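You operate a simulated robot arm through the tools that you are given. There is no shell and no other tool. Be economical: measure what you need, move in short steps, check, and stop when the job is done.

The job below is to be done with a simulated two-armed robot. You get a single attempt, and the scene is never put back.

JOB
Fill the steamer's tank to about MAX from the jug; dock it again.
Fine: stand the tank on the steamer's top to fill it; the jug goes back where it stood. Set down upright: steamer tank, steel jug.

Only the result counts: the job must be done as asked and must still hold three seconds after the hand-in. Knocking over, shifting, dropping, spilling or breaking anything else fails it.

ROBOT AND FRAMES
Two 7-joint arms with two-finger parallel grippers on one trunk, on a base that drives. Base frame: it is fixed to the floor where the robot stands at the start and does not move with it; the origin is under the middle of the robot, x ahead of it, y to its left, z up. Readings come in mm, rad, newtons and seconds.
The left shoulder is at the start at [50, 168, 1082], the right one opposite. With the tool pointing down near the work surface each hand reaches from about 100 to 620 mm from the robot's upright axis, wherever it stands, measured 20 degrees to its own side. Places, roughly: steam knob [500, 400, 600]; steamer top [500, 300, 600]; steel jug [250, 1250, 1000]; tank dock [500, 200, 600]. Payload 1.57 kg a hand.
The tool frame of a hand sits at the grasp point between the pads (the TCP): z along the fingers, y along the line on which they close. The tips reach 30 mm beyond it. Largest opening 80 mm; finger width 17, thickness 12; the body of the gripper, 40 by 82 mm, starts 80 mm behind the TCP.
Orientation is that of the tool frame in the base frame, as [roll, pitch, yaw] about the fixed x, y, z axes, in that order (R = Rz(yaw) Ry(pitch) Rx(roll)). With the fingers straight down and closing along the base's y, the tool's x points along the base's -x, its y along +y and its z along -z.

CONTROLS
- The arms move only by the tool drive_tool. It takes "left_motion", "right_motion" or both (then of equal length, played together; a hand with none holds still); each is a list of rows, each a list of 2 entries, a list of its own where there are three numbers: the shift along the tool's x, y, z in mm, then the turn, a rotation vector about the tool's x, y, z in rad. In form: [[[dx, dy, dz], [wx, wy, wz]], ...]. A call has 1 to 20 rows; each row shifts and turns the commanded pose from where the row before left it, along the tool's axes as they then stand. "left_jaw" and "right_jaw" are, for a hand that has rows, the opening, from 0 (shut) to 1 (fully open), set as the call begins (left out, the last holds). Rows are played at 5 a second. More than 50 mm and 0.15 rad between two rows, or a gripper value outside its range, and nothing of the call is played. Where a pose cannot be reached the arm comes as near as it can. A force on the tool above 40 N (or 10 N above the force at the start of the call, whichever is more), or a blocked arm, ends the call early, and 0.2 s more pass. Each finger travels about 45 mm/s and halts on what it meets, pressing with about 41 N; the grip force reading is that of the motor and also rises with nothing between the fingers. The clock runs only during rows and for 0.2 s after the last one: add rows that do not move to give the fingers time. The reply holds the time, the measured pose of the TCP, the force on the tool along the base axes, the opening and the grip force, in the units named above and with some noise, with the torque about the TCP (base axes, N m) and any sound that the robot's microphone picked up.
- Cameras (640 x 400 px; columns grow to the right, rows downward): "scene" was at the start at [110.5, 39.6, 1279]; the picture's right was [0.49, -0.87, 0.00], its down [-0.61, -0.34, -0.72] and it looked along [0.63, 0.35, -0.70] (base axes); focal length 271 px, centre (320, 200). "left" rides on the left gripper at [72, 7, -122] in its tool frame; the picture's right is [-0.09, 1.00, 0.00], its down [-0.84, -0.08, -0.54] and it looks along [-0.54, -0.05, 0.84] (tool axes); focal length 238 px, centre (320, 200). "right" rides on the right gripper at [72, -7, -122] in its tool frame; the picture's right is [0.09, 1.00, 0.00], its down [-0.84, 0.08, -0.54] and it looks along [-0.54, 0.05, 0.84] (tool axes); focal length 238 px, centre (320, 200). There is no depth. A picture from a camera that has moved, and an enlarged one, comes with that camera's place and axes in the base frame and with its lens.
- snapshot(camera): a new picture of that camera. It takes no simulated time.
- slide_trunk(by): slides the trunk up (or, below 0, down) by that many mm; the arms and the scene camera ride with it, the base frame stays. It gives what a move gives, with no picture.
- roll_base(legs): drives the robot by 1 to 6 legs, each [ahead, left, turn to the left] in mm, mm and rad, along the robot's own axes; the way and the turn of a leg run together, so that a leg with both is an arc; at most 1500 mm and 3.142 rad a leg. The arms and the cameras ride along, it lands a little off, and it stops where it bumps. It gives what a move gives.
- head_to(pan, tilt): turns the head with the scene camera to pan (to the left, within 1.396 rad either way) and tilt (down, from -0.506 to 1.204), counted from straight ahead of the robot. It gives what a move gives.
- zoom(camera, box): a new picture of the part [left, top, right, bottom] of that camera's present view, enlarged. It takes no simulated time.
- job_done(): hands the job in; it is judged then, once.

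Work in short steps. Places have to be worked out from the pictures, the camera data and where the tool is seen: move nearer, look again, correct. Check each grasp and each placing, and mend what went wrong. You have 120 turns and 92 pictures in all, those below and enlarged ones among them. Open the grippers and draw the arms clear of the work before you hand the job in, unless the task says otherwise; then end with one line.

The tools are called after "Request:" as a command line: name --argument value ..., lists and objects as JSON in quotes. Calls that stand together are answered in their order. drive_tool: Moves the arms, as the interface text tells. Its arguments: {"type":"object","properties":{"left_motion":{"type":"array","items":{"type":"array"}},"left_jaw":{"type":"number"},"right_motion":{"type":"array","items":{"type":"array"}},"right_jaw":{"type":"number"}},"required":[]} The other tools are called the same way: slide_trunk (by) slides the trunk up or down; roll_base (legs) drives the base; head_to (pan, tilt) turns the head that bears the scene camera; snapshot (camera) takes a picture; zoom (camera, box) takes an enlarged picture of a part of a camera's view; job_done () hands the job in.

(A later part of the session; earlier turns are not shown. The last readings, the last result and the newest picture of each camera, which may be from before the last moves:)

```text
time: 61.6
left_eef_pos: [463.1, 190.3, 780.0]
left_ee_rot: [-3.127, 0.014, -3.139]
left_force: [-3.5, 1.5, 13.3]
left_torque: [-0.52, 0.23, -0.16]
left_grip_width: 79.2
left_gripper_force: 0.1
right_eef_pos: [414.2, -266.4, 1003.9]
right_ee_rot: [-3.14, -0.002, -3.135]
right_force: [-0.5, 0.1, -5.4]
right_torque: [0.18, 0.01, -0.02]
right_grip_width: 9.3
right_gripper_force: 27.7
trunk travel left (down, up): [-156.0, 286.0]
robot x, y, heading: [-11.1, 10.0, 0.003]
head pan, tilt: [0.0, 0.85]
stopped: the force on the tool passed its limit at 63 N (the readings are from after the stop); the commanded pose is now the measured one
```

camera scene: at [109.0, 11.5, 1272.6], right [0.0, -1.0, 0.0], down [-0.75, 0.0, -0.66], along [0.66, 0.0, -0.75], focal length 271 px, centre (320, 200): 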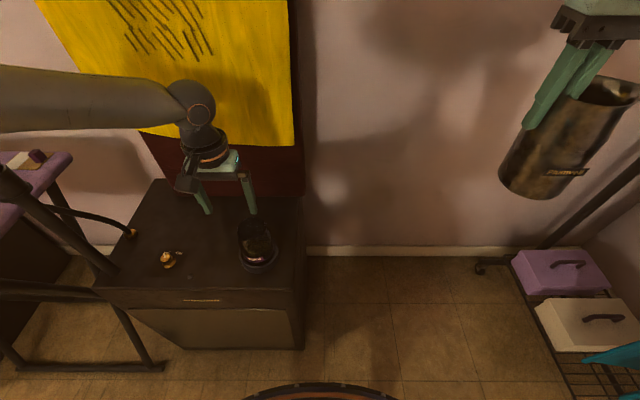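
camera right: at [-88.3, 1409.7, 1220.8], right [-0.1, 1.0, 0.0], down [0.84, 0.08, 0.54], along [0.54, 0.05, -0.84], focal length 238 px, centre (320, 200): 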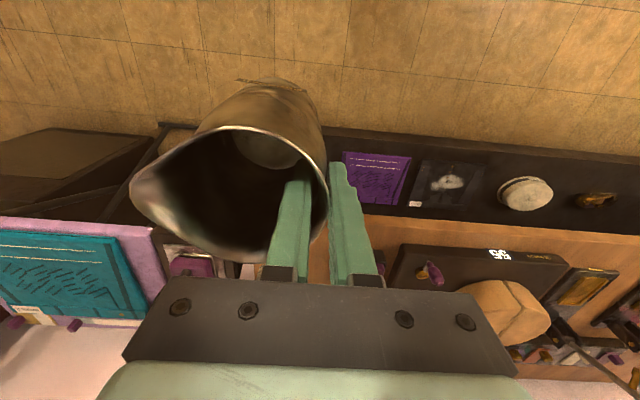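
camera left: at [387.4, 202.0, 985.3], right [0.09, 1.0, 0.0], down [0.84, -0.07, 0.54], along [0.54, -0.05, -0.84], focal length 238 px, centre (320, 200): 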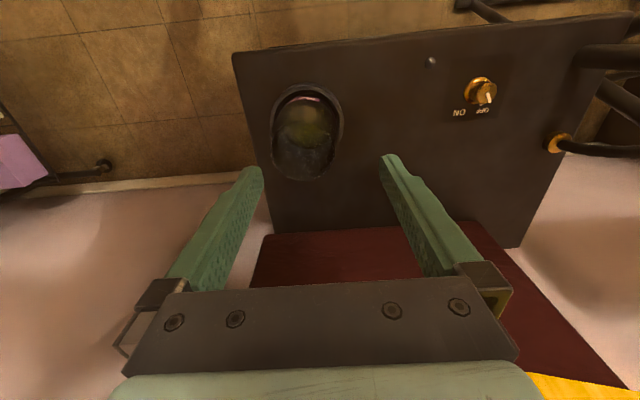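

My lift was refused (row too long), and the slide pressed a fingertip onto the tank's rim; it stopped by itself. I lift the left hand straight up at once.

Request:
drive_tool --left_motion '[[[0, 0, -15], [0, 0, 0]], [[0, 0, -30], [0, 0, 0]], [[0, 0, -40], [0, 0, 0]], [[0, 0, -40], [0, 0, 0]], [[0, 0, -40], [0, 0, 0]], [[0, 0, 0], [0, 0, 0]]]'

Request:
snapshot --camera "left"

Request:
zoom --camera "scene" --box '[130, 160, 330, 300]'

```text
time: 63.0
left_eef_pos: [457.5, 193.1, 940.0]
left_ee_rot: [-3.128, 0.011, -3.14]
left_force: [0.3, -0.7, 0.1]
left_torque: [-0.01, 0.01, 0.02]
left_grip_width: 80.0
left_gripper_force: 0.0
right_eef_pos: [416.5, -266.8, 1005.1]
right_ee_rot: [-3.14, -0.004, -3.139]
right_force: [0.0, -0.6, -4.6]
right_torque: [0.22, 0.02, -0.02]
right_grip_width: 8.9
right_gripper_force: 27.6
trunk travel left (down, up): [-156.0, 286.0]
robot x, y, heading: [-7.8, 8.5, 0.003]
head pan, tilt: [0.0, 0.85]
```

```text
57 pictures are left
camera left: at [384.2, 201.5, 1062.2], right [0.09, 1.0, -0.01], down [0.83, -0.07, 0.55], along [0.55, -0.06, -0.83], focal length 238 px, centre (320, 200)
```

left: 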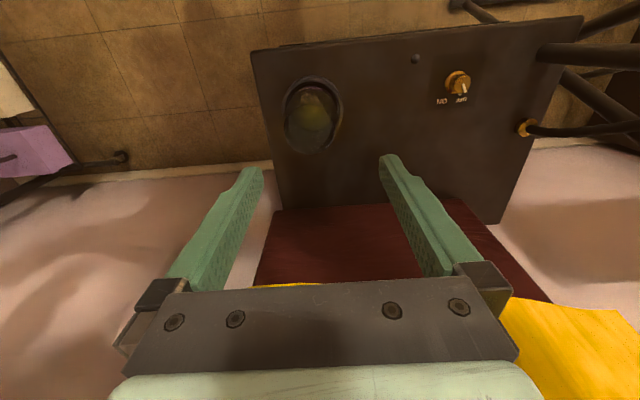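

```text
2.86 times, centred on (230, 230) of scene
camera zoom: at [109.0, 11.6, 1178.9], right [0.0, -1.0, 0.0], down [-0.75, 0.0, -0.66], along [0.66, 0.0, -0.75], focal length 775 px, centre (577, 114)
```

zoom: 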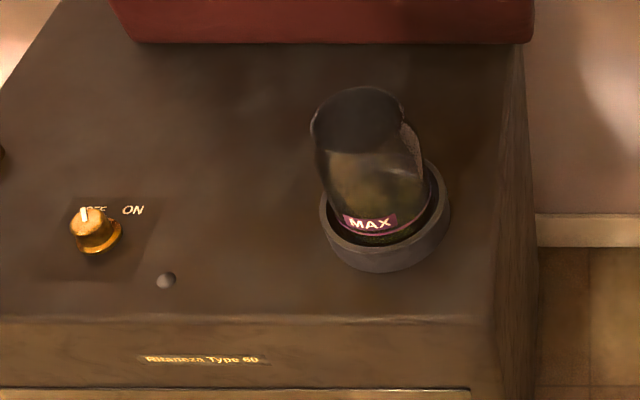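

Request:
zoom --camera "left" --box '[260, 60, 370, 170]'

Request:
slide_trunk --by -110

```text
3.64 times, centred on (315, 115) of left
camera zoom: at [384.2, 201.5, 1062.2], right [0.09, 1.0, -0.01], down [0.83, -0.07, 0.55], along [0.55, -0.06, -0.83], focal length 867 px, centre (338, 509)
```

zoom: 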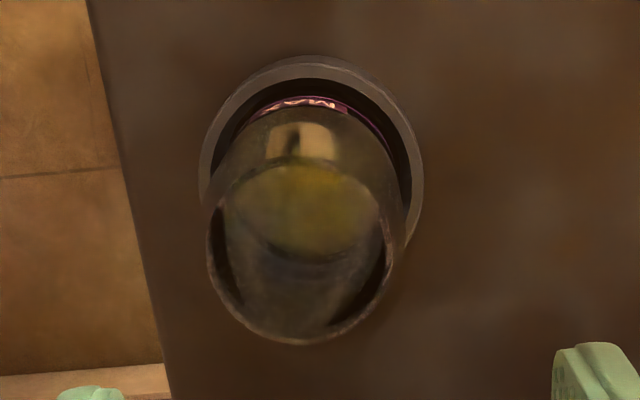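

```text
time: 64.4
left_eef_pos: [457.5, 192.7, 831.3]
left_ee_rot: [-3.127, 0.012, -3.141]
left_force: [0.1, 0.0, 0.3]
left_torque: [0.02, -0.02, -0.02]
left_grip_width: 80.1
left_gripper_force: 0.1
right_eef_pos: [415.8, -265.6, 893.6]
right_ee_rot: [3.142, -0.001, -3.137]
right_force: [-0.9, 0.5, -4.6]
right_torque: [0.19, 0.01, -0.01]
right_grip_width: 9.0
right_gripper_force: 27.4
trunk travel left (down, up): [-46.0, 396.0]
robot x, y, heading: [-11.5, 10.0, 0.004]
head pan, tilt: [0.0, 0.85]
```

The tank is an open cup, still seated; axis remains ≈(479,175). I align the left hand over it, level.

Request:
drive_tool --left_motion '[[[-10, -10, 0], [-0.0146, 0.012, 0]], [[-11, -8, 0], [0, 0, 0]], [[0, 0, 0], [0, 0, 0]]]' --left_jaw 1

Request:
snapshot --camera "left"

Request:
zoom --camera "scene" --box '[130, 130, 350, 280]'

```text
time: 65.2
left_eef_pos: [467.3, 185.1, 829.7]
left_ee_rot: [3.141, -0.002, -3.139]
left_force: [-0.2, -0.2, 1.1]
left_torque: [0.04, 0.0, 0.0]
left_grip_width: 80.1
left_gripper_force: 0.0
left hand out of reach, approached as far as the arm can: row 1, 2
right_eef_pos: [415.3, -267.8, 894.4]
right_ee_rot: [3.141, -0.002, -3.138]
right_force: [0.1, 0.0, -4.3]
right_torque: [0.2, 0.01, -0.03]
right_grip_width: 9.2
right_gripper_force: 27.3
trunk travel left (down, up): [-46.0, 396.0]
robot x, y, heading: [-4.9, 9.9, 0.007]
head pan, tilt: [0.0, 0.85]
```

```text
54 pictures are left
camera left: at [394.3, 192.8, 951.1], right [0.09, 1.0, 0.0], down [0.84, -0.08, 0.54], along [0.54, -0.05, -0.84], focal length 238 px, centre (320, 200)
```

left: 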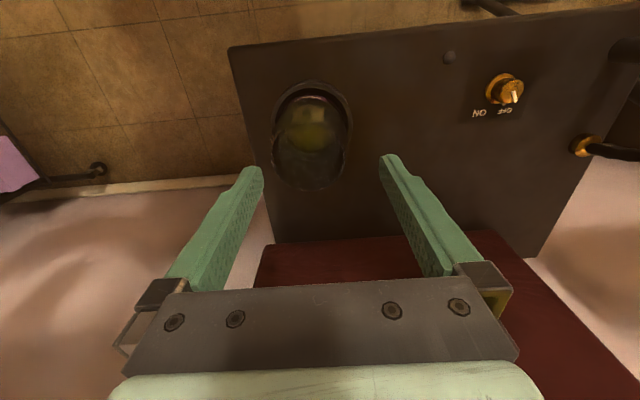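

```text
2.67 times, centred on (240, 205) of scene
camera zoom: at [109.0, 11.6, 1068.9], right [0.0, -1.0, 0.0], down [-0.75, 0.0, -0.66], along [0.66, 0.0, -0.75], focal length 723 px, centre (533, 187)
```

zoom: 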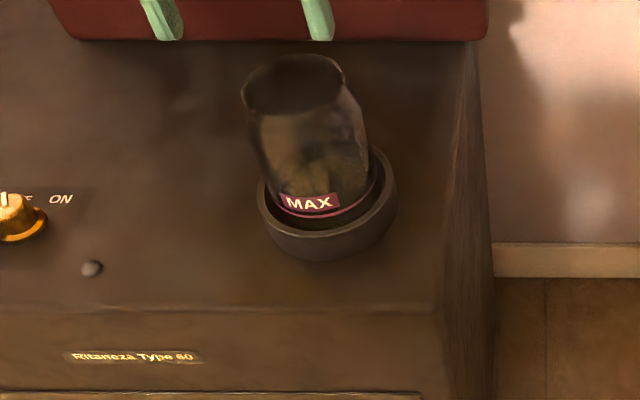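

The last 10 mm is a reach limit again; I bring the base 60 mm ahead and 30 mm right, giving the arm slack.

Request:
roll_base --legs '[[60, 0, 0], [0, -30, 0]]'

Request:
drive_tool --left_motion '[[[25, 8, 0], [0, 0, 0]], [[20, 8, 0], [0, 0, 0]], [[0, 0, 0], [0, 0, 0]]]'

```text
time: 66.7
left_eef_pos: [527.2, 156.4, 829.2]
left_ee_rot: [-3.141, 0.0, 3.141]
left_force: [-0.7, 0.7, -0.7]
left_torque: [0.02, 0.01, -0.01]
left_grip_width: 80.1
left_gripper_force: 0.1
right_eef_pos: [475.2, -297.1, 894.8]
right_ee_rot: [-3.141, -0.003, -3.137]
right_force: [-0.5, -0.4, -3.2]
right_torque: [0.18, -0.02, -0.01]
right_grip_width: 9.0
right_gripper_force: 27.3
trunk travel left (down, up): [-46.0, 396.0]
robot x, y, heading: [51.8, -20.0, 0.005]
head pan, tilt: [0.0, 0.85]
```

```text
time: 67.5
left_eef_pos: [482.2, 171.5, 828.7]
left_ee_rot: [3.141, 0.0, -3.141]
left_force: [-0.1, -0.2, 0.3]
left_torque: [-0.01, 0.01, -0.01]
left_grip_width: 80.0
left_gripper_force: 0.0
right_eef_pos: [475.2, -298.0, 894.9]
right_ee_rot: [3.141, -0.004, -3.139]
right_force: [0.4, -0.7, -4.6]
right_torque: [0.2, 0.0, 0.0]
right_grip_width: 9.1
right_gripper_force: 27.4
trunk travel left (down, up): [-46.0, 396.0]
robot x, y, heading: [46.8, -18.2, 0.006]
head pan, tilt: [0.0, 0.85]
```

Request:
drive_tool --left_motion '[[[2, 2, 30], [0, 0, 0]], [[0, 0, 0], [0, 0, 0]]]'

Request:
snapshot --camera "left"

Request:
snapshot --camera "scene"

```text
time: 68.1
left_eef_pos: [479.4, 174.1, 797.5]
left_ee_rot: [-3.141, 0.001, 3.141]
left_force: [0.5, -0.1, -0.3]
left_torque: [0.0, 0.02, 0.0]
left_grip_width: 79.9
left_gripper_force: 0.0
right_eef_pos: [475.7, -296.9, 893.1]
right_ee_rot: [3.14, -0.003, -3.141]
right_force: [-1.2, 0.0, -3.7]
right_torque: [0.16, 0.01, 0.0]
right_grip_width: 9.2
right_gripper_force: 27.7
trunk travel left (down, up): [-46.0, 396.0]
robot x, y, heading: [53.4, -17.6, 0.005]
head pan, tilt: [0.0, 0.85]
```

```text
52 pictures are left
camera left: at [406.7, 181.1, 919.8], right [0.09, 1.0, 0.0], down [0.84, -0.08, 0.54], along [0.54, -0.05, -0.84], focal length 238 px, centre (320, 200)
```

left: 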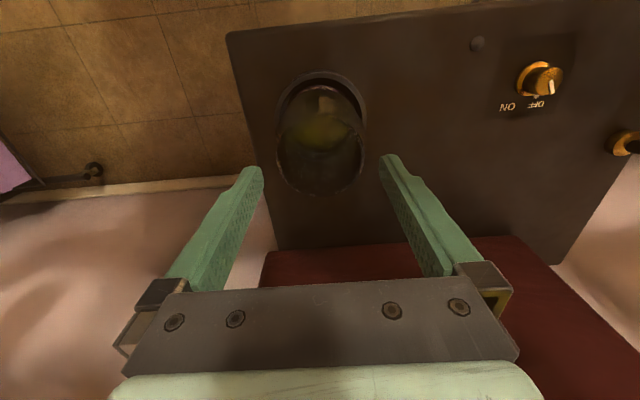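

```text
51 pictures are left
camera scene: at [169.2, -18.5, 1068.9], right [0.0, -1.0, 0.0], down [-0.75, 0.0, -0.66], along [0.66, 0.0, -0.75], focal length 271 px, centre (320, 200)
```

scene: 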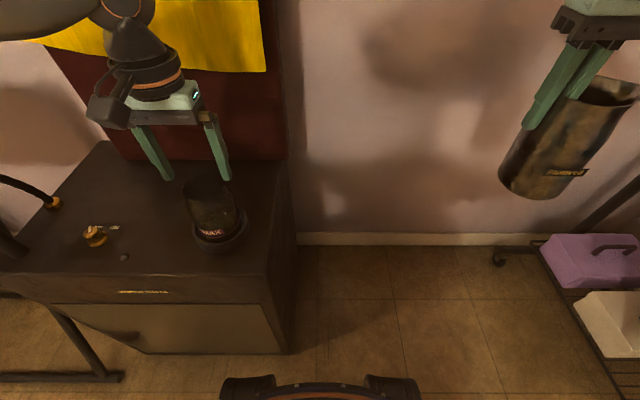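

Centred on the tank (axis ≈(476,175)). I lower the left hand around it by 80 mm in steps.

Request:
drive_tool --left_motion '[[[1, 1, 20], [0, 0, 0]], [[1, 0, 20], [0, 0, 0]], [[0, 0, 20], [0, 0, 0]], [[0, 0, 20], [0, 0, 0]], [[0, 0, 0], [0, 0, 0]]]'

Request:
snapshot --camera "left"

Request:
zoom --camera "scene" --box '[90, 110, 330, 270]'

```text
time: 69.3
left_eef_pos: [477.3, 175.4, 718.3]
left_ee_rot: [-3.141, 0.001, 3.142]
left_force: [0.6, -0.2, 0.0]
left_torque: [0.0, -0.01, -0.04]
left_grip_width: 79.9
left_gripper_force: 0.1
right_eef_pos: [476.3, -298.2, 894.9]
right_ee_rot: [-3.141, -0.002, -3.137]
right_force: [-0.4, -0.4, -4.5]
right_torque: [0.19, 0.02, -0.03]
right_grip_width: 9.4
right_gripper_force: 27.2
trunk travel left (down, up): [-46.0, 396.0]
robot x, y, heading: [52.7, -21.3, 0.006]
head pan, tilt: [0.0, 0.85]
```

```text
50 pictures are left
camera left: at [404.6, 182.5, 840.2], right [0.09, 1.0, 0.0], down [0.84, -0.08, 0.54], along [0.54, -0.05, -0.84], focal length 238 px, centre (320, 200)
```

left: 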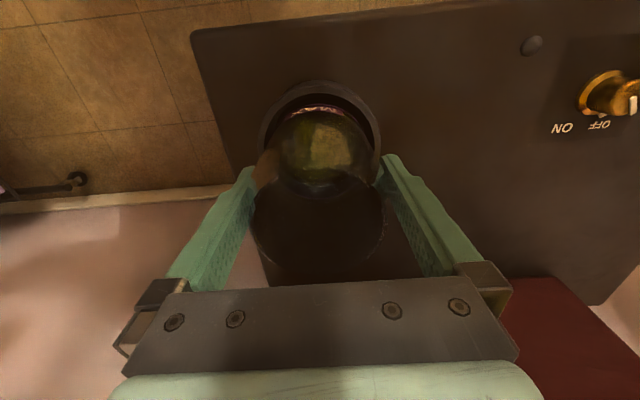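

```text
2.50 times, centred on (210, 190) of scene
camera zoom: at [169.2, -18.5, 1068.9], right [0.0, -1.0, 0.0], down [-0.75, 0.0, -0.66], along [0.66, 0.0, -0.75], focal length 678 px, centre (595, 225)
```

zoom: 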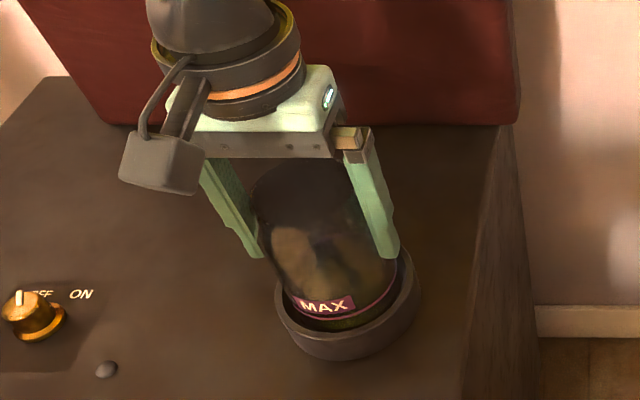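

The fingers straddle the tank cleanly. I close the left gripper.

Request:
drive_tool --left_motion '[[[0, 0, 0], [0, 0, 0]], [[0, 0, 0], [0, 0, 0]], [[0, 0, 0], [0, 0, 0]], [[0, 0, 0], [0, 0, 0]]]' --left_jaw 0

Request:
drive_tool --left_motion '[[[0, 0, -5], [0, 0, 0]], [[0, 0, -10], [0, 0, 0]], [[0, 0, -10], [0, 0, 0]], [[0, 0, 0], [0, 0, 0]]]'

Request:
zoom --camera "scene" --box '[90, 110, 330, 270]'

```text
time: 70.3
left_eef_pos: [477.9, 175.5, 718.7]
left_ee_rot: [3.141, 0.0, 3.141]
left_force: [-0.8, -0.5, -0.2]
left_torque: [-0.07, 0.02, 0.01]
left_grip_width: 75.7
left_gripper_force: 40.6
right_eef_pos: [476.4, -297.5, 894.1]
right_ee_rot: [-3.141, -0.002, -3.139]
right_force: [0.6, -0.4, -4.6]
right_torque: [0.18, -0.02, 0.02]
right_grip_width: 9.2
right_gripper_force: 26.9
trunk travel left (down, up): [-46.0, 396.0]
robot x, y, heading: [49.8, -15.6, 0.005]
head pan, tilt: [0.0, 0.85]
```

```text
time: 71.3
left_eef_pos: [478.1, 173.9, 744.7]
left_ee_rot: [-3.141, -0.001, 3.141]
left_force: [-0.3, -0.3, -2.1]
left_torque: [0.01, 0.02, -0.01]
left_grip_width: 76.0
left_gripper_force: 41.3
right_eef_pos: [475.7, -296.9, 894.3]
right_ee_rot: [3.14, -0.002, -3.138]
right_force: [-0.1, -0.3, -4.0]
right_torque: [0.17, 0.0, -0.02]
right_grip_width: 9.4
right_gripper_force: 27.8
trunk travel left (down, up): [-46.0, 396.0]
robot x, y, heading: [52.4, -20.0, 0.007]
head pan, tilt: [0.0, 0.85]
```

```text
2.50 times, centred on (210, 190) of scene
camera zoom: at [169.3, -18.5, 1068.9], right [0.0, -1.0, 0.0], down [-0.75, 0.0, -0.66], along [0.66, 0.0, -0.75], focal length 678 px, centre (595, 225)
```

zoom: 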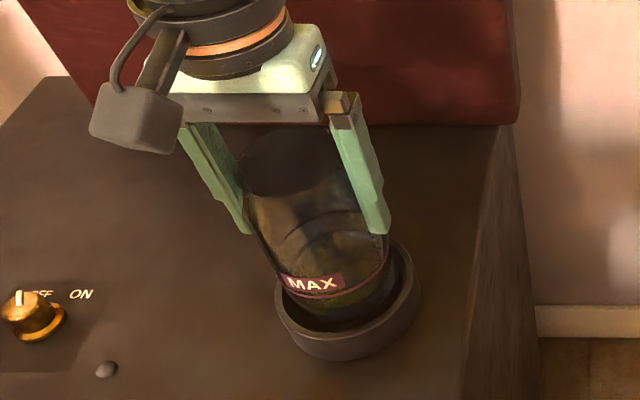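

Tank gripped (76 mm, ~2 N) and rising out of the dock. I lift further to see its full length.

Request:
drive_tool --left_motion '[[[0, 0, -20], [0, 0, 0]], [[0, 0, -25], [0, 0, 0]], [[0, 0, -25], [0, 0, 0]], [[0, 0, 0], [0, 0, 0]]]'

Request:
snapshot --camera "scene"

Request:
zoom --camera "scene" --box '[90, 100, 330, 260]'

```text
time: 72.3
left_eef_pos: [480.2, 176.1, 812.0]
left_ee_rot: [3.141, -0.001, -3.142]
left_force: [-0.4, 0.7, -1.5]
left_torque: [0.03, 0.0, 0.01]
left_grip_width: 75.6
left_gripper_force: 40.7
right_eef_pos: [475.6, -296.6, 894.5]
right_ee_rot: [-3.141, -0.002, -3.139]
right_force: [-0.3, 0.4, -3.9]
right_torque: [0.19, 0.0, 0.0]
right_grip_width: 9.1
right_gripper_force: 27.9
trunk travel left (down, up): [-46.0, 396.0]
robot x, y, heading: [49.8, -15.8, -0.0]
head pan, tilt: [0.0, 0.85]
```

```text
47 pictures are left
camera scene: at [169.3, -18.5, 1068.9], right [0.0, -1.0, 0.0], down [-0.75, 0.0, -0.66], along [0.66, 0.0, -0.75], focal length 271 px, centre (320, 200)
```

scene: 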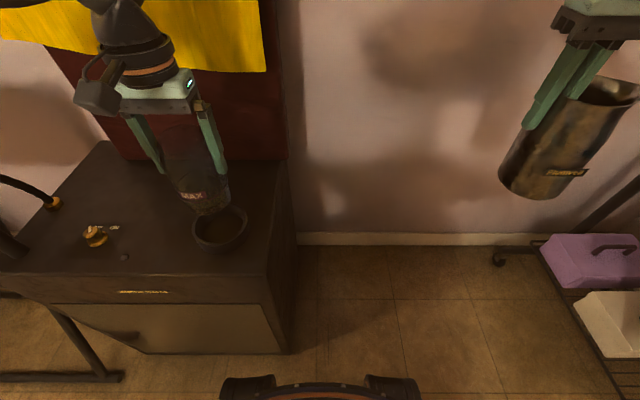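

```text
2.50 times, centred on (210, 180) of scene
camera zoom: at [169.3, -18.5, 1068.9], right [0.0, -1.0, 0.0], down [-0.75, 0.0, -0.66], along [0.66, 0.0, -0.75], focal length 678 px, centre (595, 250)
```

zoom: 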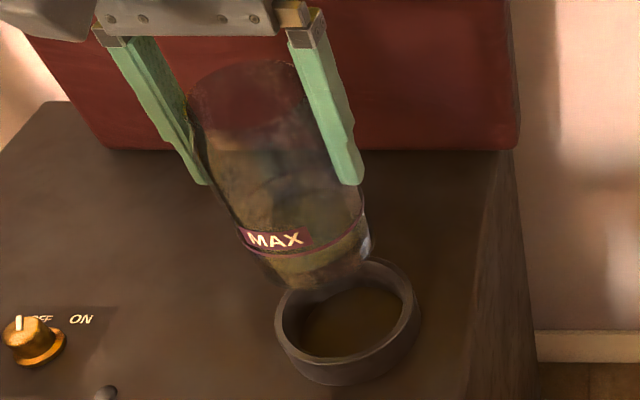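

The tank is about 140 mm tall with the MAX ring near 35 mm above the bottom. I carry it to the free spot at about (480,290).

Request:
drive_tool --left_motion '[[[0, 15, 0], [0, 0, 0]], [[0, 25, 0], [0, 0, 0]], [[0, 25, 0], [0, 0, 0]], [[0, 25, 0], [0, 0, 0]], [[0, 20, 0], [0, 0, 0]], [[0, 5, 20], [0, 0, 0]], [[0, 0, 30], [0, 0, 0]], [[0, 0, 20], [0, 0, 0]], [[0, 0, 0], [0, 0, 0]]]'

Request:
zoom --camera "scene" --box '[40, 100, 280, 260]'

```text
time: 74.3
left_eef_pos: [477.1, 287.3, 744.6]
left_ee_rot: [-3.141, 0.0, 3.141]
left_force: [0.0, 0.3, -1.8]
left_torque: [0.01, 0.0, 0.01]
left_grip_width: 75.7
left_gripper_force: 40.8
right_eef_pos: [475.3, -297.0, 894.1]
right_ee_rot: [-3.141, 0.0, -3.138]
right_force: [-1.3, -0.4, -3.7]
right_torque: [0.18, 0.03, 0.02]
right_grip_width: 9.3
right_gripper_force: 27.4
trunk travel left (down, up): [-46.0, 396.0]
robot x, y, heading: [49.0, -21.4, 0.003]
head pan, tilt: [0.0, 0.85]
```

```text
2.50 times, centred on (160, 180) of scene
camera zoom: at [169.3, -18.4, 1068.9], right [0.0, -1.0, 0.0], down [-0.75, 0.0, -0.66], along [0.66, 0.0, -0.75], focal length 678 px, centre (720, 250)
```

zoom: 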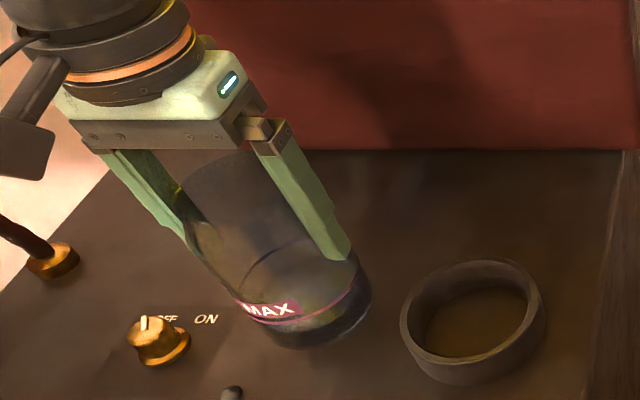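

Clear spot. I lower gently toward contact.

Request:
drive_tool --left_motion '[[[0, 0, 15], [0, 0, 0]], [[0, 0, 10], [0, 0, 0]], [[0, 0, 5], [0, 0, 0]], [[0, 0, 0], [0, 0, 0]]]'

Request:
drive_tool --left_motion '[[[0, 0, 4], [0, 0, 0]], [[0, 0, 0], [0, 0, 0]]]'

Request:
drive_tool --left_motion '[[[0, 0, 4], [0, 0, 0]], [[0, 0, 0], [0, 0, 0]]]'

```text
time: 75.3
left_eef_pos: [477.7, 288.8, 718.5]
left_ee_rot: [3.141, 0.008, -3.139]
left_force: [-5.5, 8.5, 35.2]
left_torque: [0.15, 0.27, -0.08]
left_grip_width: 76.1
left_gripper_force: 40.5
right_eef_pos: [473.9, -297.9, 896.3]
right_ee_rot: [3.14, 0.002, -3.139]
right_force: [0.2, 0.0, -5.5]
right_torque: [0.2, 0.01, -0.02]
right_grip_width: 9.2
right_gripper_force: 28.0
trunk travel left (down, up): [-46.0, 396.0]
robot x, y, heading: [54.2, -17.5, 0.002]
head pan, tilt: [0.0, 0.85]
```

```text
time: 75.9
left_eef_pos: [477.3, 288.7, 713.4]
left_ee_rot: [3.141, 0.01, 3.142]
left_force: [2.2, 5.6, 35.8]
left_torque: [0.14, -0.15, 0.18]
left_grip_width: 75.6
left_gripper_force: 41.1
right_eef_pos: [473.6, -298.4, 894.6]
right_ee_rot: [3.138, 0.003, -3.14]
right_force: [-0.2, -0.8, -4.6]
right_torque: [0.2, -0.01, -0.04]
right_grip_width: 9.0
right_gripper_force: 28.3
trunk travel left (down, up): [-46.0, 396.0]
robot x, y, heading: [54.5, -17.1, 0.005]
head pan, tilt: [0.0, 0.85]
```

```text
time: 76.5
left_eef_pos: [478.4, 287.5, 711.1]
left_ee_rot: [3.142, 0.009, -3.142]
left_force: [-0.1, 0.8, 36.7]
left_torque: [0.02, 0.03, 0.02]
left_grip_width: 75.8
left_gripper_force: 41.5
right_eef_pos: [473.8, -298.0, 895.7]
right_ee_rot: [3.14, 0.003, -3.14]
right_force: [-0.1, -0.1, -4.6]
right_torque: [0.17, 0.03, 0.01]
right_grip_width: 9.0
right_gripper_force: 27.9
trunk travel left (down, up): [-46.0, 396.0]
robot x, y, heading: [51.3, -19.3, 0.002]
head pan, tilt: [0.0, 0.85]
```

Contact was at ~718 (same as docked level), tank standing on the top. I open the left gripper and then rise straight up.

Request:
drive_tool --left_motion '[[[0, 0, 0], [0, 0, 0]], [[0, 0, 0], [0, 0, 0]], [[0, 0, 0], [0, 0, 0]]]' --left_jaw 1

Request:
zoom --camera "scene" --box '[40, 100, 280, 260]'

```text
time: 77.3
left_eef_pos: [476.8, 289.6, 705.9]
left_ee_rot: [-3.142, -0.002, -3.141]
left_force: [0.1, 0.0, 0.7]
left_torque: [0.01, -0.01, -0.03]
left_grip_width: 79.7
left_gripper_force: 0.2
right_eef_pos: [475.1, -297.3, 893.3]
right_ee_rot: [3.141, -0.002, -3.138]
right_force: [0.0, -0.9, -4.8]
right_torque: [0.19, 0.01, 0.03]
right_grip_width: 9.3
right_gripper_force: 27.2
trunk travel left (down, up): [-46.0, 396.0]
robot x, y, heading: [50.8, -17.8, 0.004]
head pan, tilt: [0.0, 0.85]
```

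```text
2.50 times, centred on (160, 180) of scene
camera zoom: at [169.2, -18.5, 1068.9], right [0.0, -1.0, 0.0], down [-0.75, 0.0, -0.66], along [0.66, 0.0, -0.75], focal length 678 px, centre (720, 250)
```

zoom: 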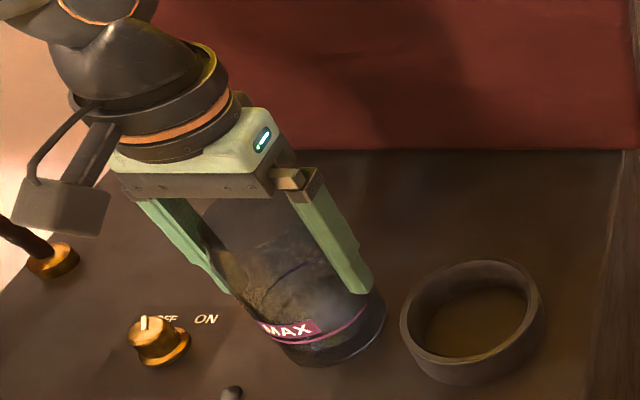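

Request:
drive_tool --left_motion '[[[0, 0, -15], [0, 0, 0]], [[0, 0, -20], [0, 0, 0]], [[0, 0, -30], [0, 0, 0]], [[0, 0, -40], [0, 0, 0]], [[0, 0, -40], [0, 0, 0]], [[0, 0, -40], [0, 0, 0]], [[0, 0, 0], [0, 0, 0]]]'

Request:
snapshot --camera "scene"

Request:
zoom --camera "left" --box '[230, 60, 400, 180]'

```text
time: 78.9
left_eef_pos: [477.2, 289.7, 890.2]
left_ee_rot: [-3.14, 0.0, 3.142]
left_force: [-0.5, -0.2, 0.3]
left_torque: [0.02, 0.0, 0.03]
left_grip_width: 80.1
left_gripper_force: 0.0
right_eef_pos: [475.3, -297.3, 894.0]
right_ee_rot: [3.141, 0.0, -3.138]
right_force: [0.4, 0.0, -5.0]
right_torque: [0.16, 0.01, -0.02]
right_grip_width: 9.4
right_gripper_force: 27.2
trunk travel left (down, up): [-46.0, 396.0]
robot x, y, heading: [48.9, -17.8, 0.004]
head pan, tilt: [0.0, 0.85]
```

```text
43 pictures are left
camera scene: at [169.2, -18.5, 1068.9], right [0.0, -1.0, 0.0], down [-0.75, 0.0, -0.66], along [0.66, 0.0, -0.75], focal length 271 px, centre (320, 200)
```

scene: 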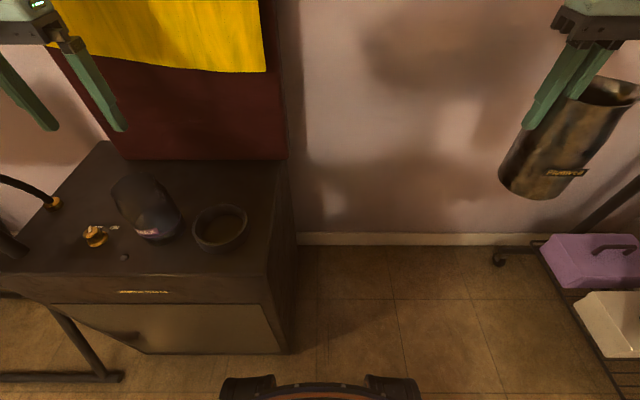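

```text
3.33 times, centred on (315, 120) of left
camera zoom: at [404.1, 296.9, 1011.2], right [0.09, 1.0, 0.0], down [0.84, -0.08, 0.54], along [0.54, -0.05, -0.84], focal length 794 px, centre (337, 467)
```

zoom: 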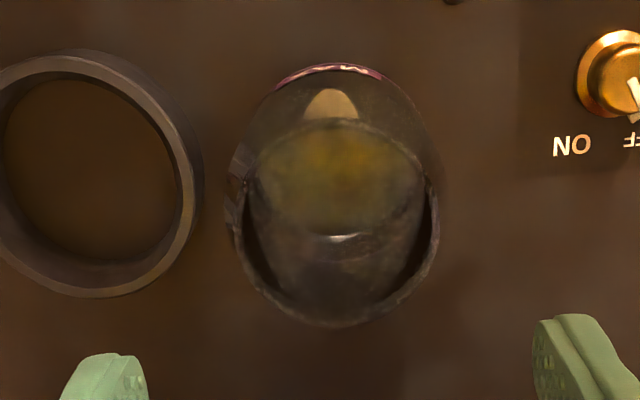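

Tank stands upright at about (477,290). I pull the left hand back, then raise the trunk again and shift the base left so the right hand can pour.

Request:
drive_tool --left_motion '[[[40, 0, 0], [0, 0, 0]], [[40, 0, 0], [0, 0, 0]], [[40, 0, 0], [0, 0, 0]], [[40, 0, 0], [0, 0, 0]], [[40, 0, 0], [0, 0, 0]], [[0, -30, 0], [0, 0, 0]], [[0, -30, 0], [0, 0, 0]], [[0, 0, 0], [0, 0, 0]]]'

Request:
slide_trunk --by 180

Request:
roll_base --legs '[[-50, 0, 0], [0, 260, 0]]'

Request:
snapshot --camera "scene"

```text
time: 80.7
left_eef_pos: [275.8, 229.6, 892.0]
left_ee_rot: [3.141, -0.002, 3.141]
left_force: [-0.3, -0.1, 0.0]
left_torque: [0.0, 0.01, -0.03]
left_grip_width: 79.9
left_gripper_force: 0.0
right_eef_pos: [475.1, -297.3, 894.0]
right_ee_rot: [3.141, -0.002, -3.138]
right_force: [0.7, 0.6, -4.4]
right_torque: [0.22, -0.02, 0.0]
right_grip_width: 9.4
right_gripper_force: 27.8
trunk travel left (down, up): [-46.0, 396.0]
robot x, y, heading: [52.6, -18.2, 0.001]
head pan, tilt: [0.0, 0.85]
```

```text
time: 82.7
left_eef_pos: [278.3, 231.2, 1072.5]
left_ee_rot: [-3.14, 0.001, -3.141]
left_force: [-0.5, 0.3, 0.0]
left_torque: [0.0, 0.0, -0.04]
left_grip_width: 80.0
left_gripper_force: 0.0
right_eef_pos: [476.6, -298.8, 1074.5]
right_ee_rot: [3.141, -0.003, -3.139]
right_force: [1.1, 0.0, -3.8]
right_torque: [0.22, 0.0, 0.0]
right_grip_width: 9.3
right_gripper_force: 28.0
trunk travel left (down, up): [-226.0, 216.0]
robot x, y, heading: [49.8, -17.8, 0.005]
head pan, tilt: [0.0, 0.85]
```

```text
time: 86.1
left_eef_pos: [227.9, 483.7, 1074.0]
left_ee_rot: [-3.141, 0.001, -3.14]
left_force: [0.1, -0.2, -0.2]
left_torque: [0.03, -0.04, -0.01]
left_grip_width: 79.9
left_gripper_force: 0.1
right_eef_pos: [424.9, -45.0, 1073.8]
right_ee_rot: [3.141, -0.002, -3.139]
right_force: [1.0, 0.2, -4.1]
right_torque: [0.19, 0.0, -0.01]
right_grip_width: 9.2
right_gripper_force: 27.8
trunk travel left (down, up): [-226.0, 216.0]
robot x, y, heading: [3.9, 233.3, 0.004]
head pan, tilt: [0.0, 0.85]
```

```text
41 pictures are left
camera scene: at [119.5, 235.0, 1248.9], right [0.0, -1.0, 0.0], down [-0.75, 0.0, -0.66], along [0.66, 0.0, -0.75], focal length 271 px, centre (320, 200)
```

scene: 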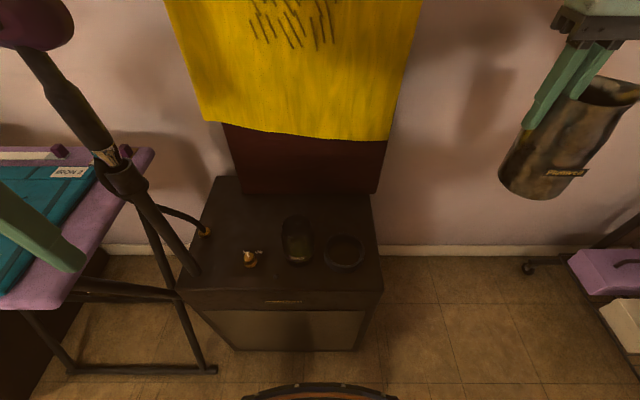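

Now I bring the upright jug inward with the right hand, over the dock area at a safe height.

Request:
drive_tool --right_motion '[[[-9, 20, 0], [0, 0, 0]], [[-9, 30, 5], [0, 0, 0]], [[-9, 35, 8], [0, 0, 0]], [[-9, 35, 8], [0, 0, 0]], [[-9, 35, 8], [0, 0, 0]], [[-7, 30, 8], [0, 0, 0]], [[0, 15, 3], [0, 0, 0]], [[0, 0, 0], [0, 0, 0]]]'

```text
time: 87.9
left_eef_pos: [227.8, 483.5, 1072.1]
left_ee_rot: [3.141, 0.0, 3.141]
left_force: [0.2, 0.1, 0.4]
left_torque: [0.01, -0.03, -0.02]
left_grip_width: 79.9
left_gripper_force: 0.1
right_eef_pos: [477.6, 156.3, 1033.9]
right_ee_rot: [3.141, -0.003, -3.14]
right_force: [0.1, 0.5, -5.5]
right_torque: [0.2, 0.02, 0.0]
right_grip_width: 9.0
right_gripper_force: 27.6
trunk travel left (down, up): [-226.0, 216.0]
robot x, y, heading: [3.4, 234.5, 0.005]
head pan, tilt: [0.0, 0.85]
```

I tilt by 0.6 rad in place (still no pour expected, water is low) to check the arm can do it.

Request:
drive_tool --right_motion '[[[0, 0, 0], [-0.08, 0, 0]], [[0, 0, 0], [-0.12, 0, 0]], [[0, 0, 0], [-0.12, 0, 0]], [[0, 0, 0], [-0.12, 0, 0]], [[0, 0, 0], [-0.1, 0, 0]], [[0, 0, 0], [-0.06, 0, 0]], [[0, 0, 0], [0, 0, 0]]]'

Request:
snapshot --camera "scene"

Request:
snapshot --camera "right"

```text
time: 89.5
left_eef_pos: [228.1, 483.3, 1072.8]
left_ee_rot: [3.141, -0.002, 3.14]
left_force: [-1.5, 0.7, -0.1]
left_torque: [0.0, -0.01, 0.02]
left_grip_width: 80.0
left_gripper_force: 0.1
right_eef_pos: [476.5, 156.4, 1035.4]
right_ee_rot: [2.543, -0.003, -3.139]
right_force: [-0.9, 0.5, -4.7]
right_torque: [-0.05, -0.02, -0.01]
right_grip_width: 8.8
right_gripper_force: 28.0
trunk travel left (down, up): [-226.0, 216.0]
robot x, y, heading: [3.6, 234.2, 0.006]
head pan, tilt: [0.0, 0.85]
```

```text
40 pictures are left
camera scene: at [119.5, 235.0, 1248.9], right [0.0, -1.0, 0.0], down [-0.75, 0.0, -0.66], along [0.66, 0.0, -0.75], focal length 271 px, centre (320, 200)
```

scene: 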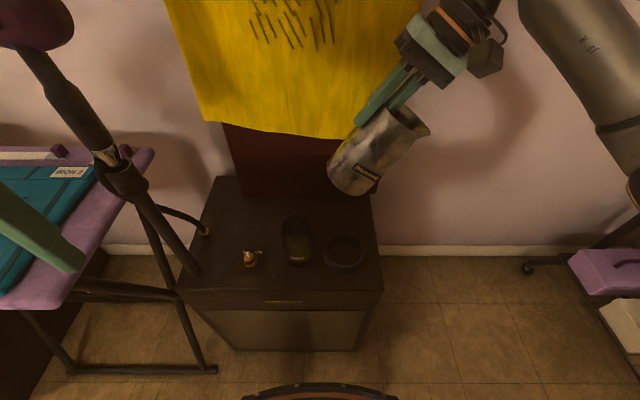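

```text
39 pictures are left
camera right: at [406.7, 82.7, 1132.3], right [-0.09, 0.82, 0.56], down [0.84, -0.24, 0.49], along [0.54, 0.52, -0.67], focal length 238 px, centre (320, 200)
```

right: 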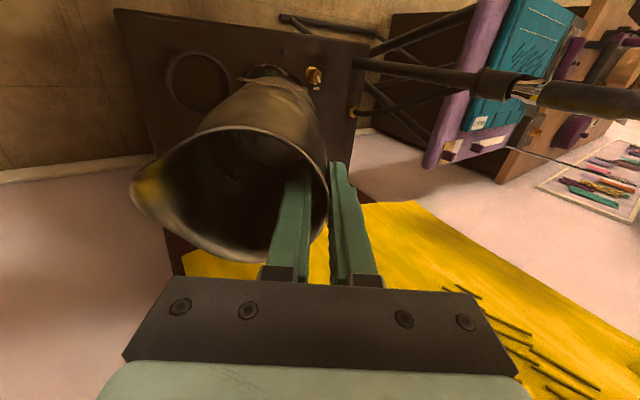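

Request:
zoom --camera "right" --box '[120, 110, 340, 270]'

```text
2.50 times, centred on (230, 190) of right
camera zoom: at [406.7, 82.7, 1132.3], right [-0.09, 0.82, 0.56], down [0.84, -0.24, 0.49], along [0.54, 0.52, -0.67], focal length 596 px, centre (545, 225)
```

zoom: 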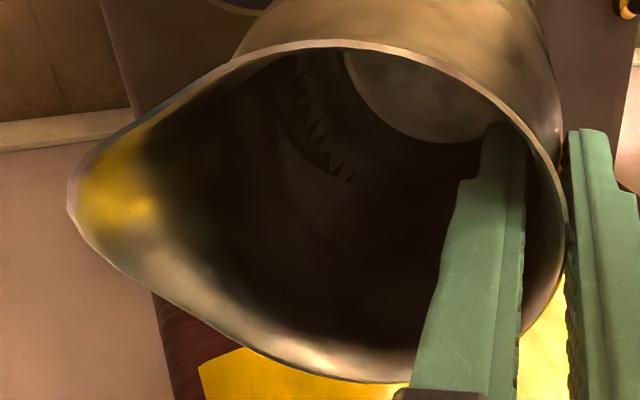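

The waterline in the tilted jug suggests ~40 mm depth (~165 ml), so pouring starts at ~65° tilt. I move the tilted jug to the left of the tank at safe height.

Request:
drive_tool --right_motion '[[[0, 15, 20], [0, 0, 0]], [[0, 24, 31.5], [0, 0, 0]], [[0, 24, 31.5], [0, 0, 0]], [[0, 24, 31.5], [0, 0, 0]], [[0, 24, 31.5], [0, 0, 0]], [[0, 20, 26], [0, 0, 0]], [[0, 12.6, 16.6], [0, 0, 0]], [[0, 0, 0], [-0.1, 0, 0]], [[0, 0, 0], [-0.1, 0, 0]], [[0, 0, 0], [-0.1, 0, 0]], [[0, 0, 0], [0, 0, 0]]]'

Request:
snapshot --camera "scene"

```text
time: 91.9
left_eef_pos: [227.9, 484.4, 1072.2]
left_ee_rot: [3.142, 0.0, 3.141]
left_force: [0.7, -0.7, 1.0]
left_torque: [0.0, -0.03, -0.02]
left_grip_width: 80.1
left_gripper_force: 0.0
right_eef_pos: [475.3, 380.7, 959.3]
right_ee_rot: [2.241, 0.0, -3.139]
right_force: [-1.2, 0.1, -4.2]
right_torque: [-0.19, 0.0, -0.04]
right_grip_width: 9.1
right_gripper_force: 27.5
trunk travel left (down, up): [-226.0, 216.0]
robot x, y, heading: [1.7, 238.0, 0.002]
head pan, tilt: [0.0, 0.85]
```

```text
37 pictures are left
camera scene: at [119.5, 235.2, 1248.9], right [0.0, -1.0, 0.0], down [-0.75, 0.0, -0.66], along [0.66, 0.0, -0.75], focal length 271 px, centre (320, 200)
```

scene: 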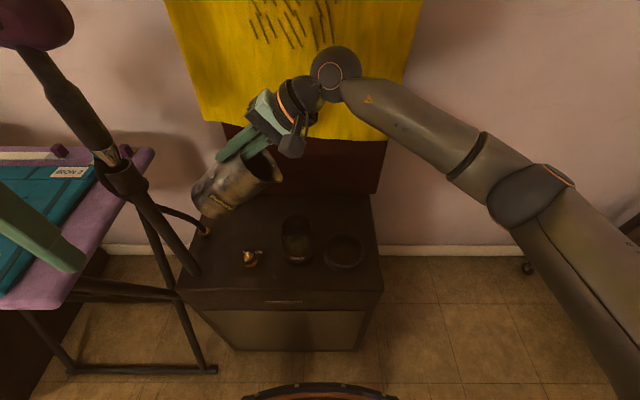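

Request:
zoom --camera "scene" --box '[180, 130, 400, 280]'

```text
2.67 times, centred on (290, 205) of scene
camera zoom: at [119.5, 235.2, 1248.9], right [0.0, -1.0, 0.0], down [-0.75, 0.0, -0.66], along [0.66, 0.0, -0.75], focal length 723 px, centre (400, 187)
```

zoom: 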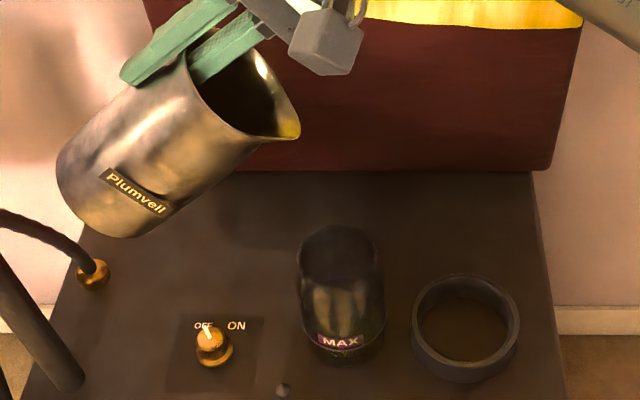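

Lip measured at (475,305,896), matching my model; tank centre ≈(477,288). I lower so the lip is ~45 mm above the tank's rim and then tilt about the lip to 1.1 rad.

Request:
drive_tool --right_motion '[[[-1.5, -15, 12], [0, 0, 0]], [[0, -20, 16], [0, 0, 0]], [[0, -20, 16], [0, 0, 0]], [[0, -19, 15], [0, 0, 0]], [[0, 0, 0], [0, 0, 0]], [[0, 1.92, -9.7], [-0.1, 0, 0]], [[0, 1.08, -4.83], [-0.05, 0, 0]], [[0, 0, 0], [0, 0, 0]]]'

Request:
zoom --camera "scene" --box '[180, 130, 400, 280]'

```text
time: 93.7
left_eef_pos: [227.5, 483.4, 1071.3]
left_ee_rot: [3.142, 0.002, 3.141]
left_force: [-0.1, -0.3, 0.1]
left_torque: [0.0, 0.0, 0.01]
left_grip_width: 79.8
left_gripper_force: 0.1
right_eef_pos: [477.2, 371.0, 875.3]
right_ee_rot: [2.092, -0.001, -3.14]
right_force: [-0.3, -0.9, -4.4]
right_torque: [-0.23, -0.02, -0.01]
right_grip_width: 8.9
right_gripper_force: 27.2
trunk travel left (down, up): [-226.0, 216.0]
robot x, y, heading: [1.3, 233.5, 0.009]
head pan, tilt: [0.0, 0.85]
```

```text
2.67 times, centred on (290, 205) of scene
camera zoom: at [119.5, 235.2, 1248.9], right [0.0, -1.0, 0.0], down [-0.75, 0.0, -0.66], along [0.66, 0.0, -0.75], focal length 723 px, centre (400, 187)
```

zoom: 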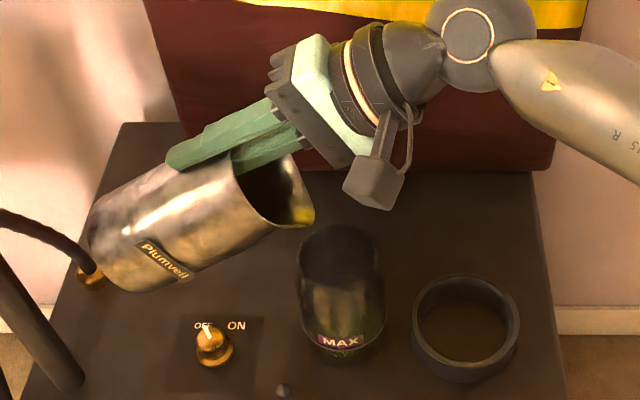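

Lip is at (477,304,801) as predicted. I lower 12 mm more and tilt about the lip to ~1.2 rad.

Request:
drive_tool --right_motion '[[[0, -10.4, 6], [0, 0, 0]], [[0, 1.08, -4.83], [-0.05, 0, 0]], [[0, 1.08, -4.83], [-0.05, 0, 0]], [[0, 1.08, -4.83], [-0.05, 0, 0]], [[0, 0, 0], [0, 0, 0]], [[0, 0, 0], [0, 0, 0]]]'

Request:
zoom --camera "scene" --box '[220, 160, 360, 270]'

```text
time: 95.1
left_eef_pos: [227.5, 484.0, 1073.5]
left_ee_rot: [3.14, 0.0, 3.141]
left_force: [0.0, 0.1, -0.3]
left_torque: [-0.03, 0.0, -0.03]
left_grip_width: 80.2
left_gripper_force: 0.0
right_eef_pos: [477.8, 360.3, 872.5]
right_ee_rot: [1.942, -0.003, -3.138]
right_force: [-0.2, 0.2, -4.1]
right_torque: [-0.21, 0.05, 0.01]
right_grip_width: 9.2
right_gripper_force: 27.6
trunk travel left (down, up): [-226.0, 216.0]
robot x, y, heading: [3.8, 238.3, -0.0]
head pan, tilt: [0.0, 0.85]
```

```text
3.64 times, centred on (290, 215) of scene
camera zoom: at [119.5, 235.2, 1248.9], right [0.0, -1.0, 0.0], down [-0.75, 0.0, -0.66], along [0.66, 0.0, -0.75], focal length 986 px, centre (429, 146)
```

zoom: 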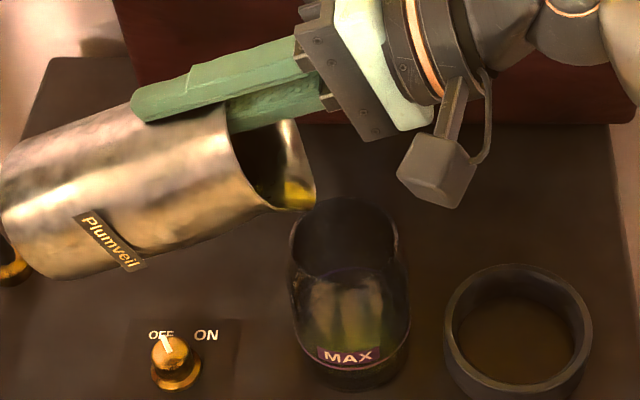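

No flow yet at 1.2 rad; I go on in small steps about the lip.

Request:
drive_tool --right_motion '[[[0, 1.08, -4.83], [-0.05, 0, 0]], [[0, 0, 0], [0, 0, 0]], [[0, 0.6, -2.4], [-0.025, 0, 0]], [[0, 0, 0], [0, 0, 0]], [[0, 0, 0], [0, 0, 0]]]'

Request:
zoom --camera "scene" --box '[220, 160, 360, 270]'

```text
time: 96.3
left_eef_pos: [227.6, 484.0, 1072.7]
left_ee_rot: [-3.141, 0.002, -3.141]
left_force: [0.3, 0.6, 0.4]
left_torque: [0.0, 0.0, 0.01]
left_grip_width: 79.9
left_gripper_force: 0.1
right_eef_pos: [478.9, 353.2, 876.9]
right_ee_rot: [1.867, -0.001, -3.139]
right_force: [0.3, -0.2, -5.3]
right_torque: [-0.21, -0.04, -0.01]
right_grip_width: 8.7
right_gripper_force: 28.0
trunk travel left (down, up): [-226.0, 216.0]
robot x, y, heading: [1.4, 240.4, 0.003]
head pan, tilt: [0.0, 0.85]
```

```text
3.64 times, centred on (290, 215) of scene
camera zoom: at [119.5, 235.2, 1248.9], right [0.0, -1.0, 0.0], down [-0.75, 0.0, -0.66], along [0.66, 0.0, -0.75], focal length 986 px, centre (429, 146)
```

zoom: 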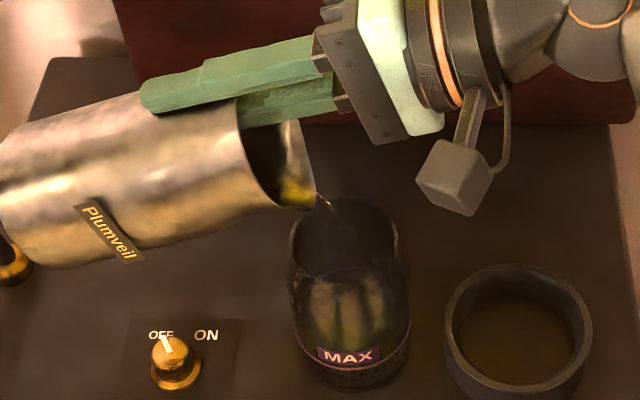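

A thin stream starts falling into the tank. I wait a bit and tilt slightly more.

Request:
drive_tool --right_motion '[[[0, 0.6, -2.4], [-0.025, 0, 0]], [[0, 0, 0], [0, 0, 0]], [[0, 0, 0], [0, 0, 0]], [[0, 0, 0], [0, 0, 0]], [[0, 0, 0], [0, 0, 0]]]'

Request:
zoom --camera "scene" --box '[240, 180, 360, 270]'

```text
time: 97.5
left_eef_pos: [227.2, 482.8, 1072.3]
left_ee_rot: [3.141, -0.002, -3.141]
left_force: [0.4, 0.3, -0.5]
left_torque: [-0.03, -0.02, 0.0]
left_grip_width: 80.1
left_gripper_force: 0.1
right_eef_pos: [478.9, 352.4, 878.6]
right_ee_rot: [1.844, -0.001, -3.139]
right_force: [0.4, 0.3, -3.9]
right_torque: [-0.23, -0.01, 0.0]
right_grip_width: 8.9
right_gripper_force: 27.5
trunk travel left (down, up): [-226.0, 216.0]
robot x, y, heading: [0.9, 234.5, 0.002]
head pan, tilt: [0.0, 0.85]
```

```text
4.44 times, centred on (300, 225) of scene
camera zoom: at [119.5, 235.2, 1248.9], right [0.0, -1.0, 0.0], down [-0.75, 0.0, -0.66], along [0.66, 0.0, -0.75], focal length 1205 px, centre (409, 89)
```

zoom: 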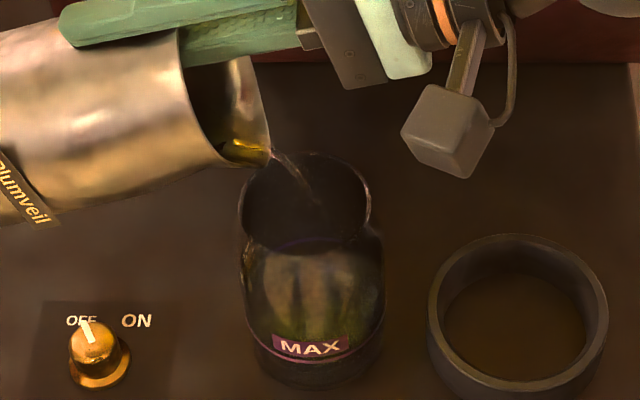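

The stream lands well inside. I tilt a little more, wait, and check the level.

Request:
drive_tool --right_motion '[[[0, 0.6, -2.4], [-0.025, 0, 0]], [[0, 0, 0], [0, 0, 0]], [[0, 0, 0], [0, 0, 0]], [[0, 0, 0], [0, 0, 0]], [[0, 0, 0], [0, 0, 0]], [[0, 0, 0], [0, 0, 0]]]'

Request:
zoom --camera "scene" --box '[260, 200, 340, 270]'

```text
time: 98.9
left_eef_pos: [227.6, 483.3, 1072.7]
left_ee_rot: [-3.141, 0.001, 3.14]
left_force: [-0.5, 0.0, 0.3]
left_torque: [0.01, -0.04, 0.0]
left_grip_width: 79.9
left_gripper_force: 0.0
right_eef_pos: [478.6, 349.6, 880.4]
right_ee_rot: [1.817, -0.002, -3.138]
right_force: [1.5, 0.0, -4.4]
right_torque: [-0.23, 0.0, 0.02]
right_grip_width: 9.0
right_gripper_force: 27.8
trunk travel left (down, up): [-226.0, 216.0]
robot x, y, heading: [-1.7, 236.2, 0.007]
head pan, tilt: [0.0, 0.85]
```

```text
5.71 times, centred on (300, 235) of scene
camera zoom: at [119.5, 235.1, 1248.9], right [0.0, -1.0, 0.0], down [-0.75, 0.0, -0.66], along [0.66, 0.0, -0.75], focal length 1550 px, centre (434, 0)
```

zoom: 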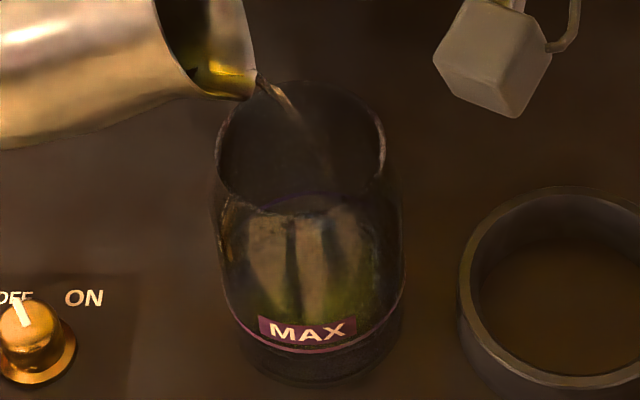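

Request:
drive_tool --right_motion '[[[0, 0.6, -2.4], [-0.025, 0, 0]], [[0, 0, 0], [0, 0, 0]], [[0, 0, 0], [0, 0, 0]], [[0, 0, 0], [0, 0, 0]], [[0, 0, 0], [0, 0, 0]], [[0, 0, 0], [0, 0, 0]], [[0, 0, 0], [0, 0, 0]]]'

Request:
zoom --camera "scene" --box '[260, 200, 340, 270]'

```text
time: 100.5
left_eef_pos: [227.7, 483.7, 1073.4]
left_ee_rot: [-3.14, 0.001, 3.141]
left_force: [-0.6, -1.1, -0.4]
left_torque: [-0.02, 0.0, 0.03]
left_grip_width: 80.0
left_gripper_force: 0.2
right_eef_pos: [477.8, 348.2, 882.1]
right_ee_rot: [1.793, -0.001, -3.138]
right_force: [0.5, -0.1, -4.4]
right_torque: [-0.24, -0.03, 0.0]
right_grip_width: 9.1
right_gripper_force: 27.8
trunk travel left (down, up): [-226.0, 216.0]
robot x, y, heading: [4.5, 233.4, 0.003]
head pan, tilt: [0.0, 0.85]
```

```text
5.71 times, centred on (300, 235) of scene
camera zoom: at [119.5, 235.1, 1248.9], right [0.0, -1.0, 0.0], down [-0.75, 0.0, -0.66], along [0.66, 0.0, -0.75], focal length 1550 px, centre (434, 0)
```

zoom: 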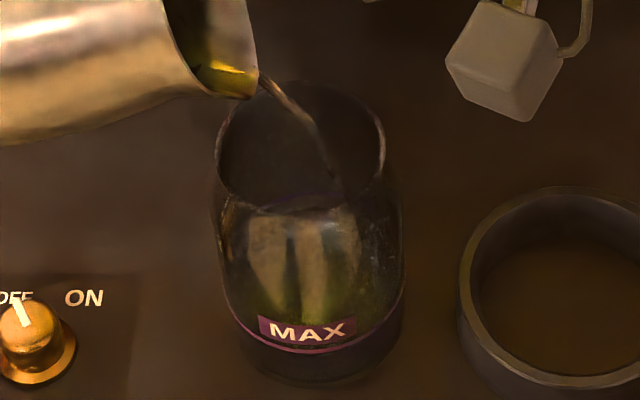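

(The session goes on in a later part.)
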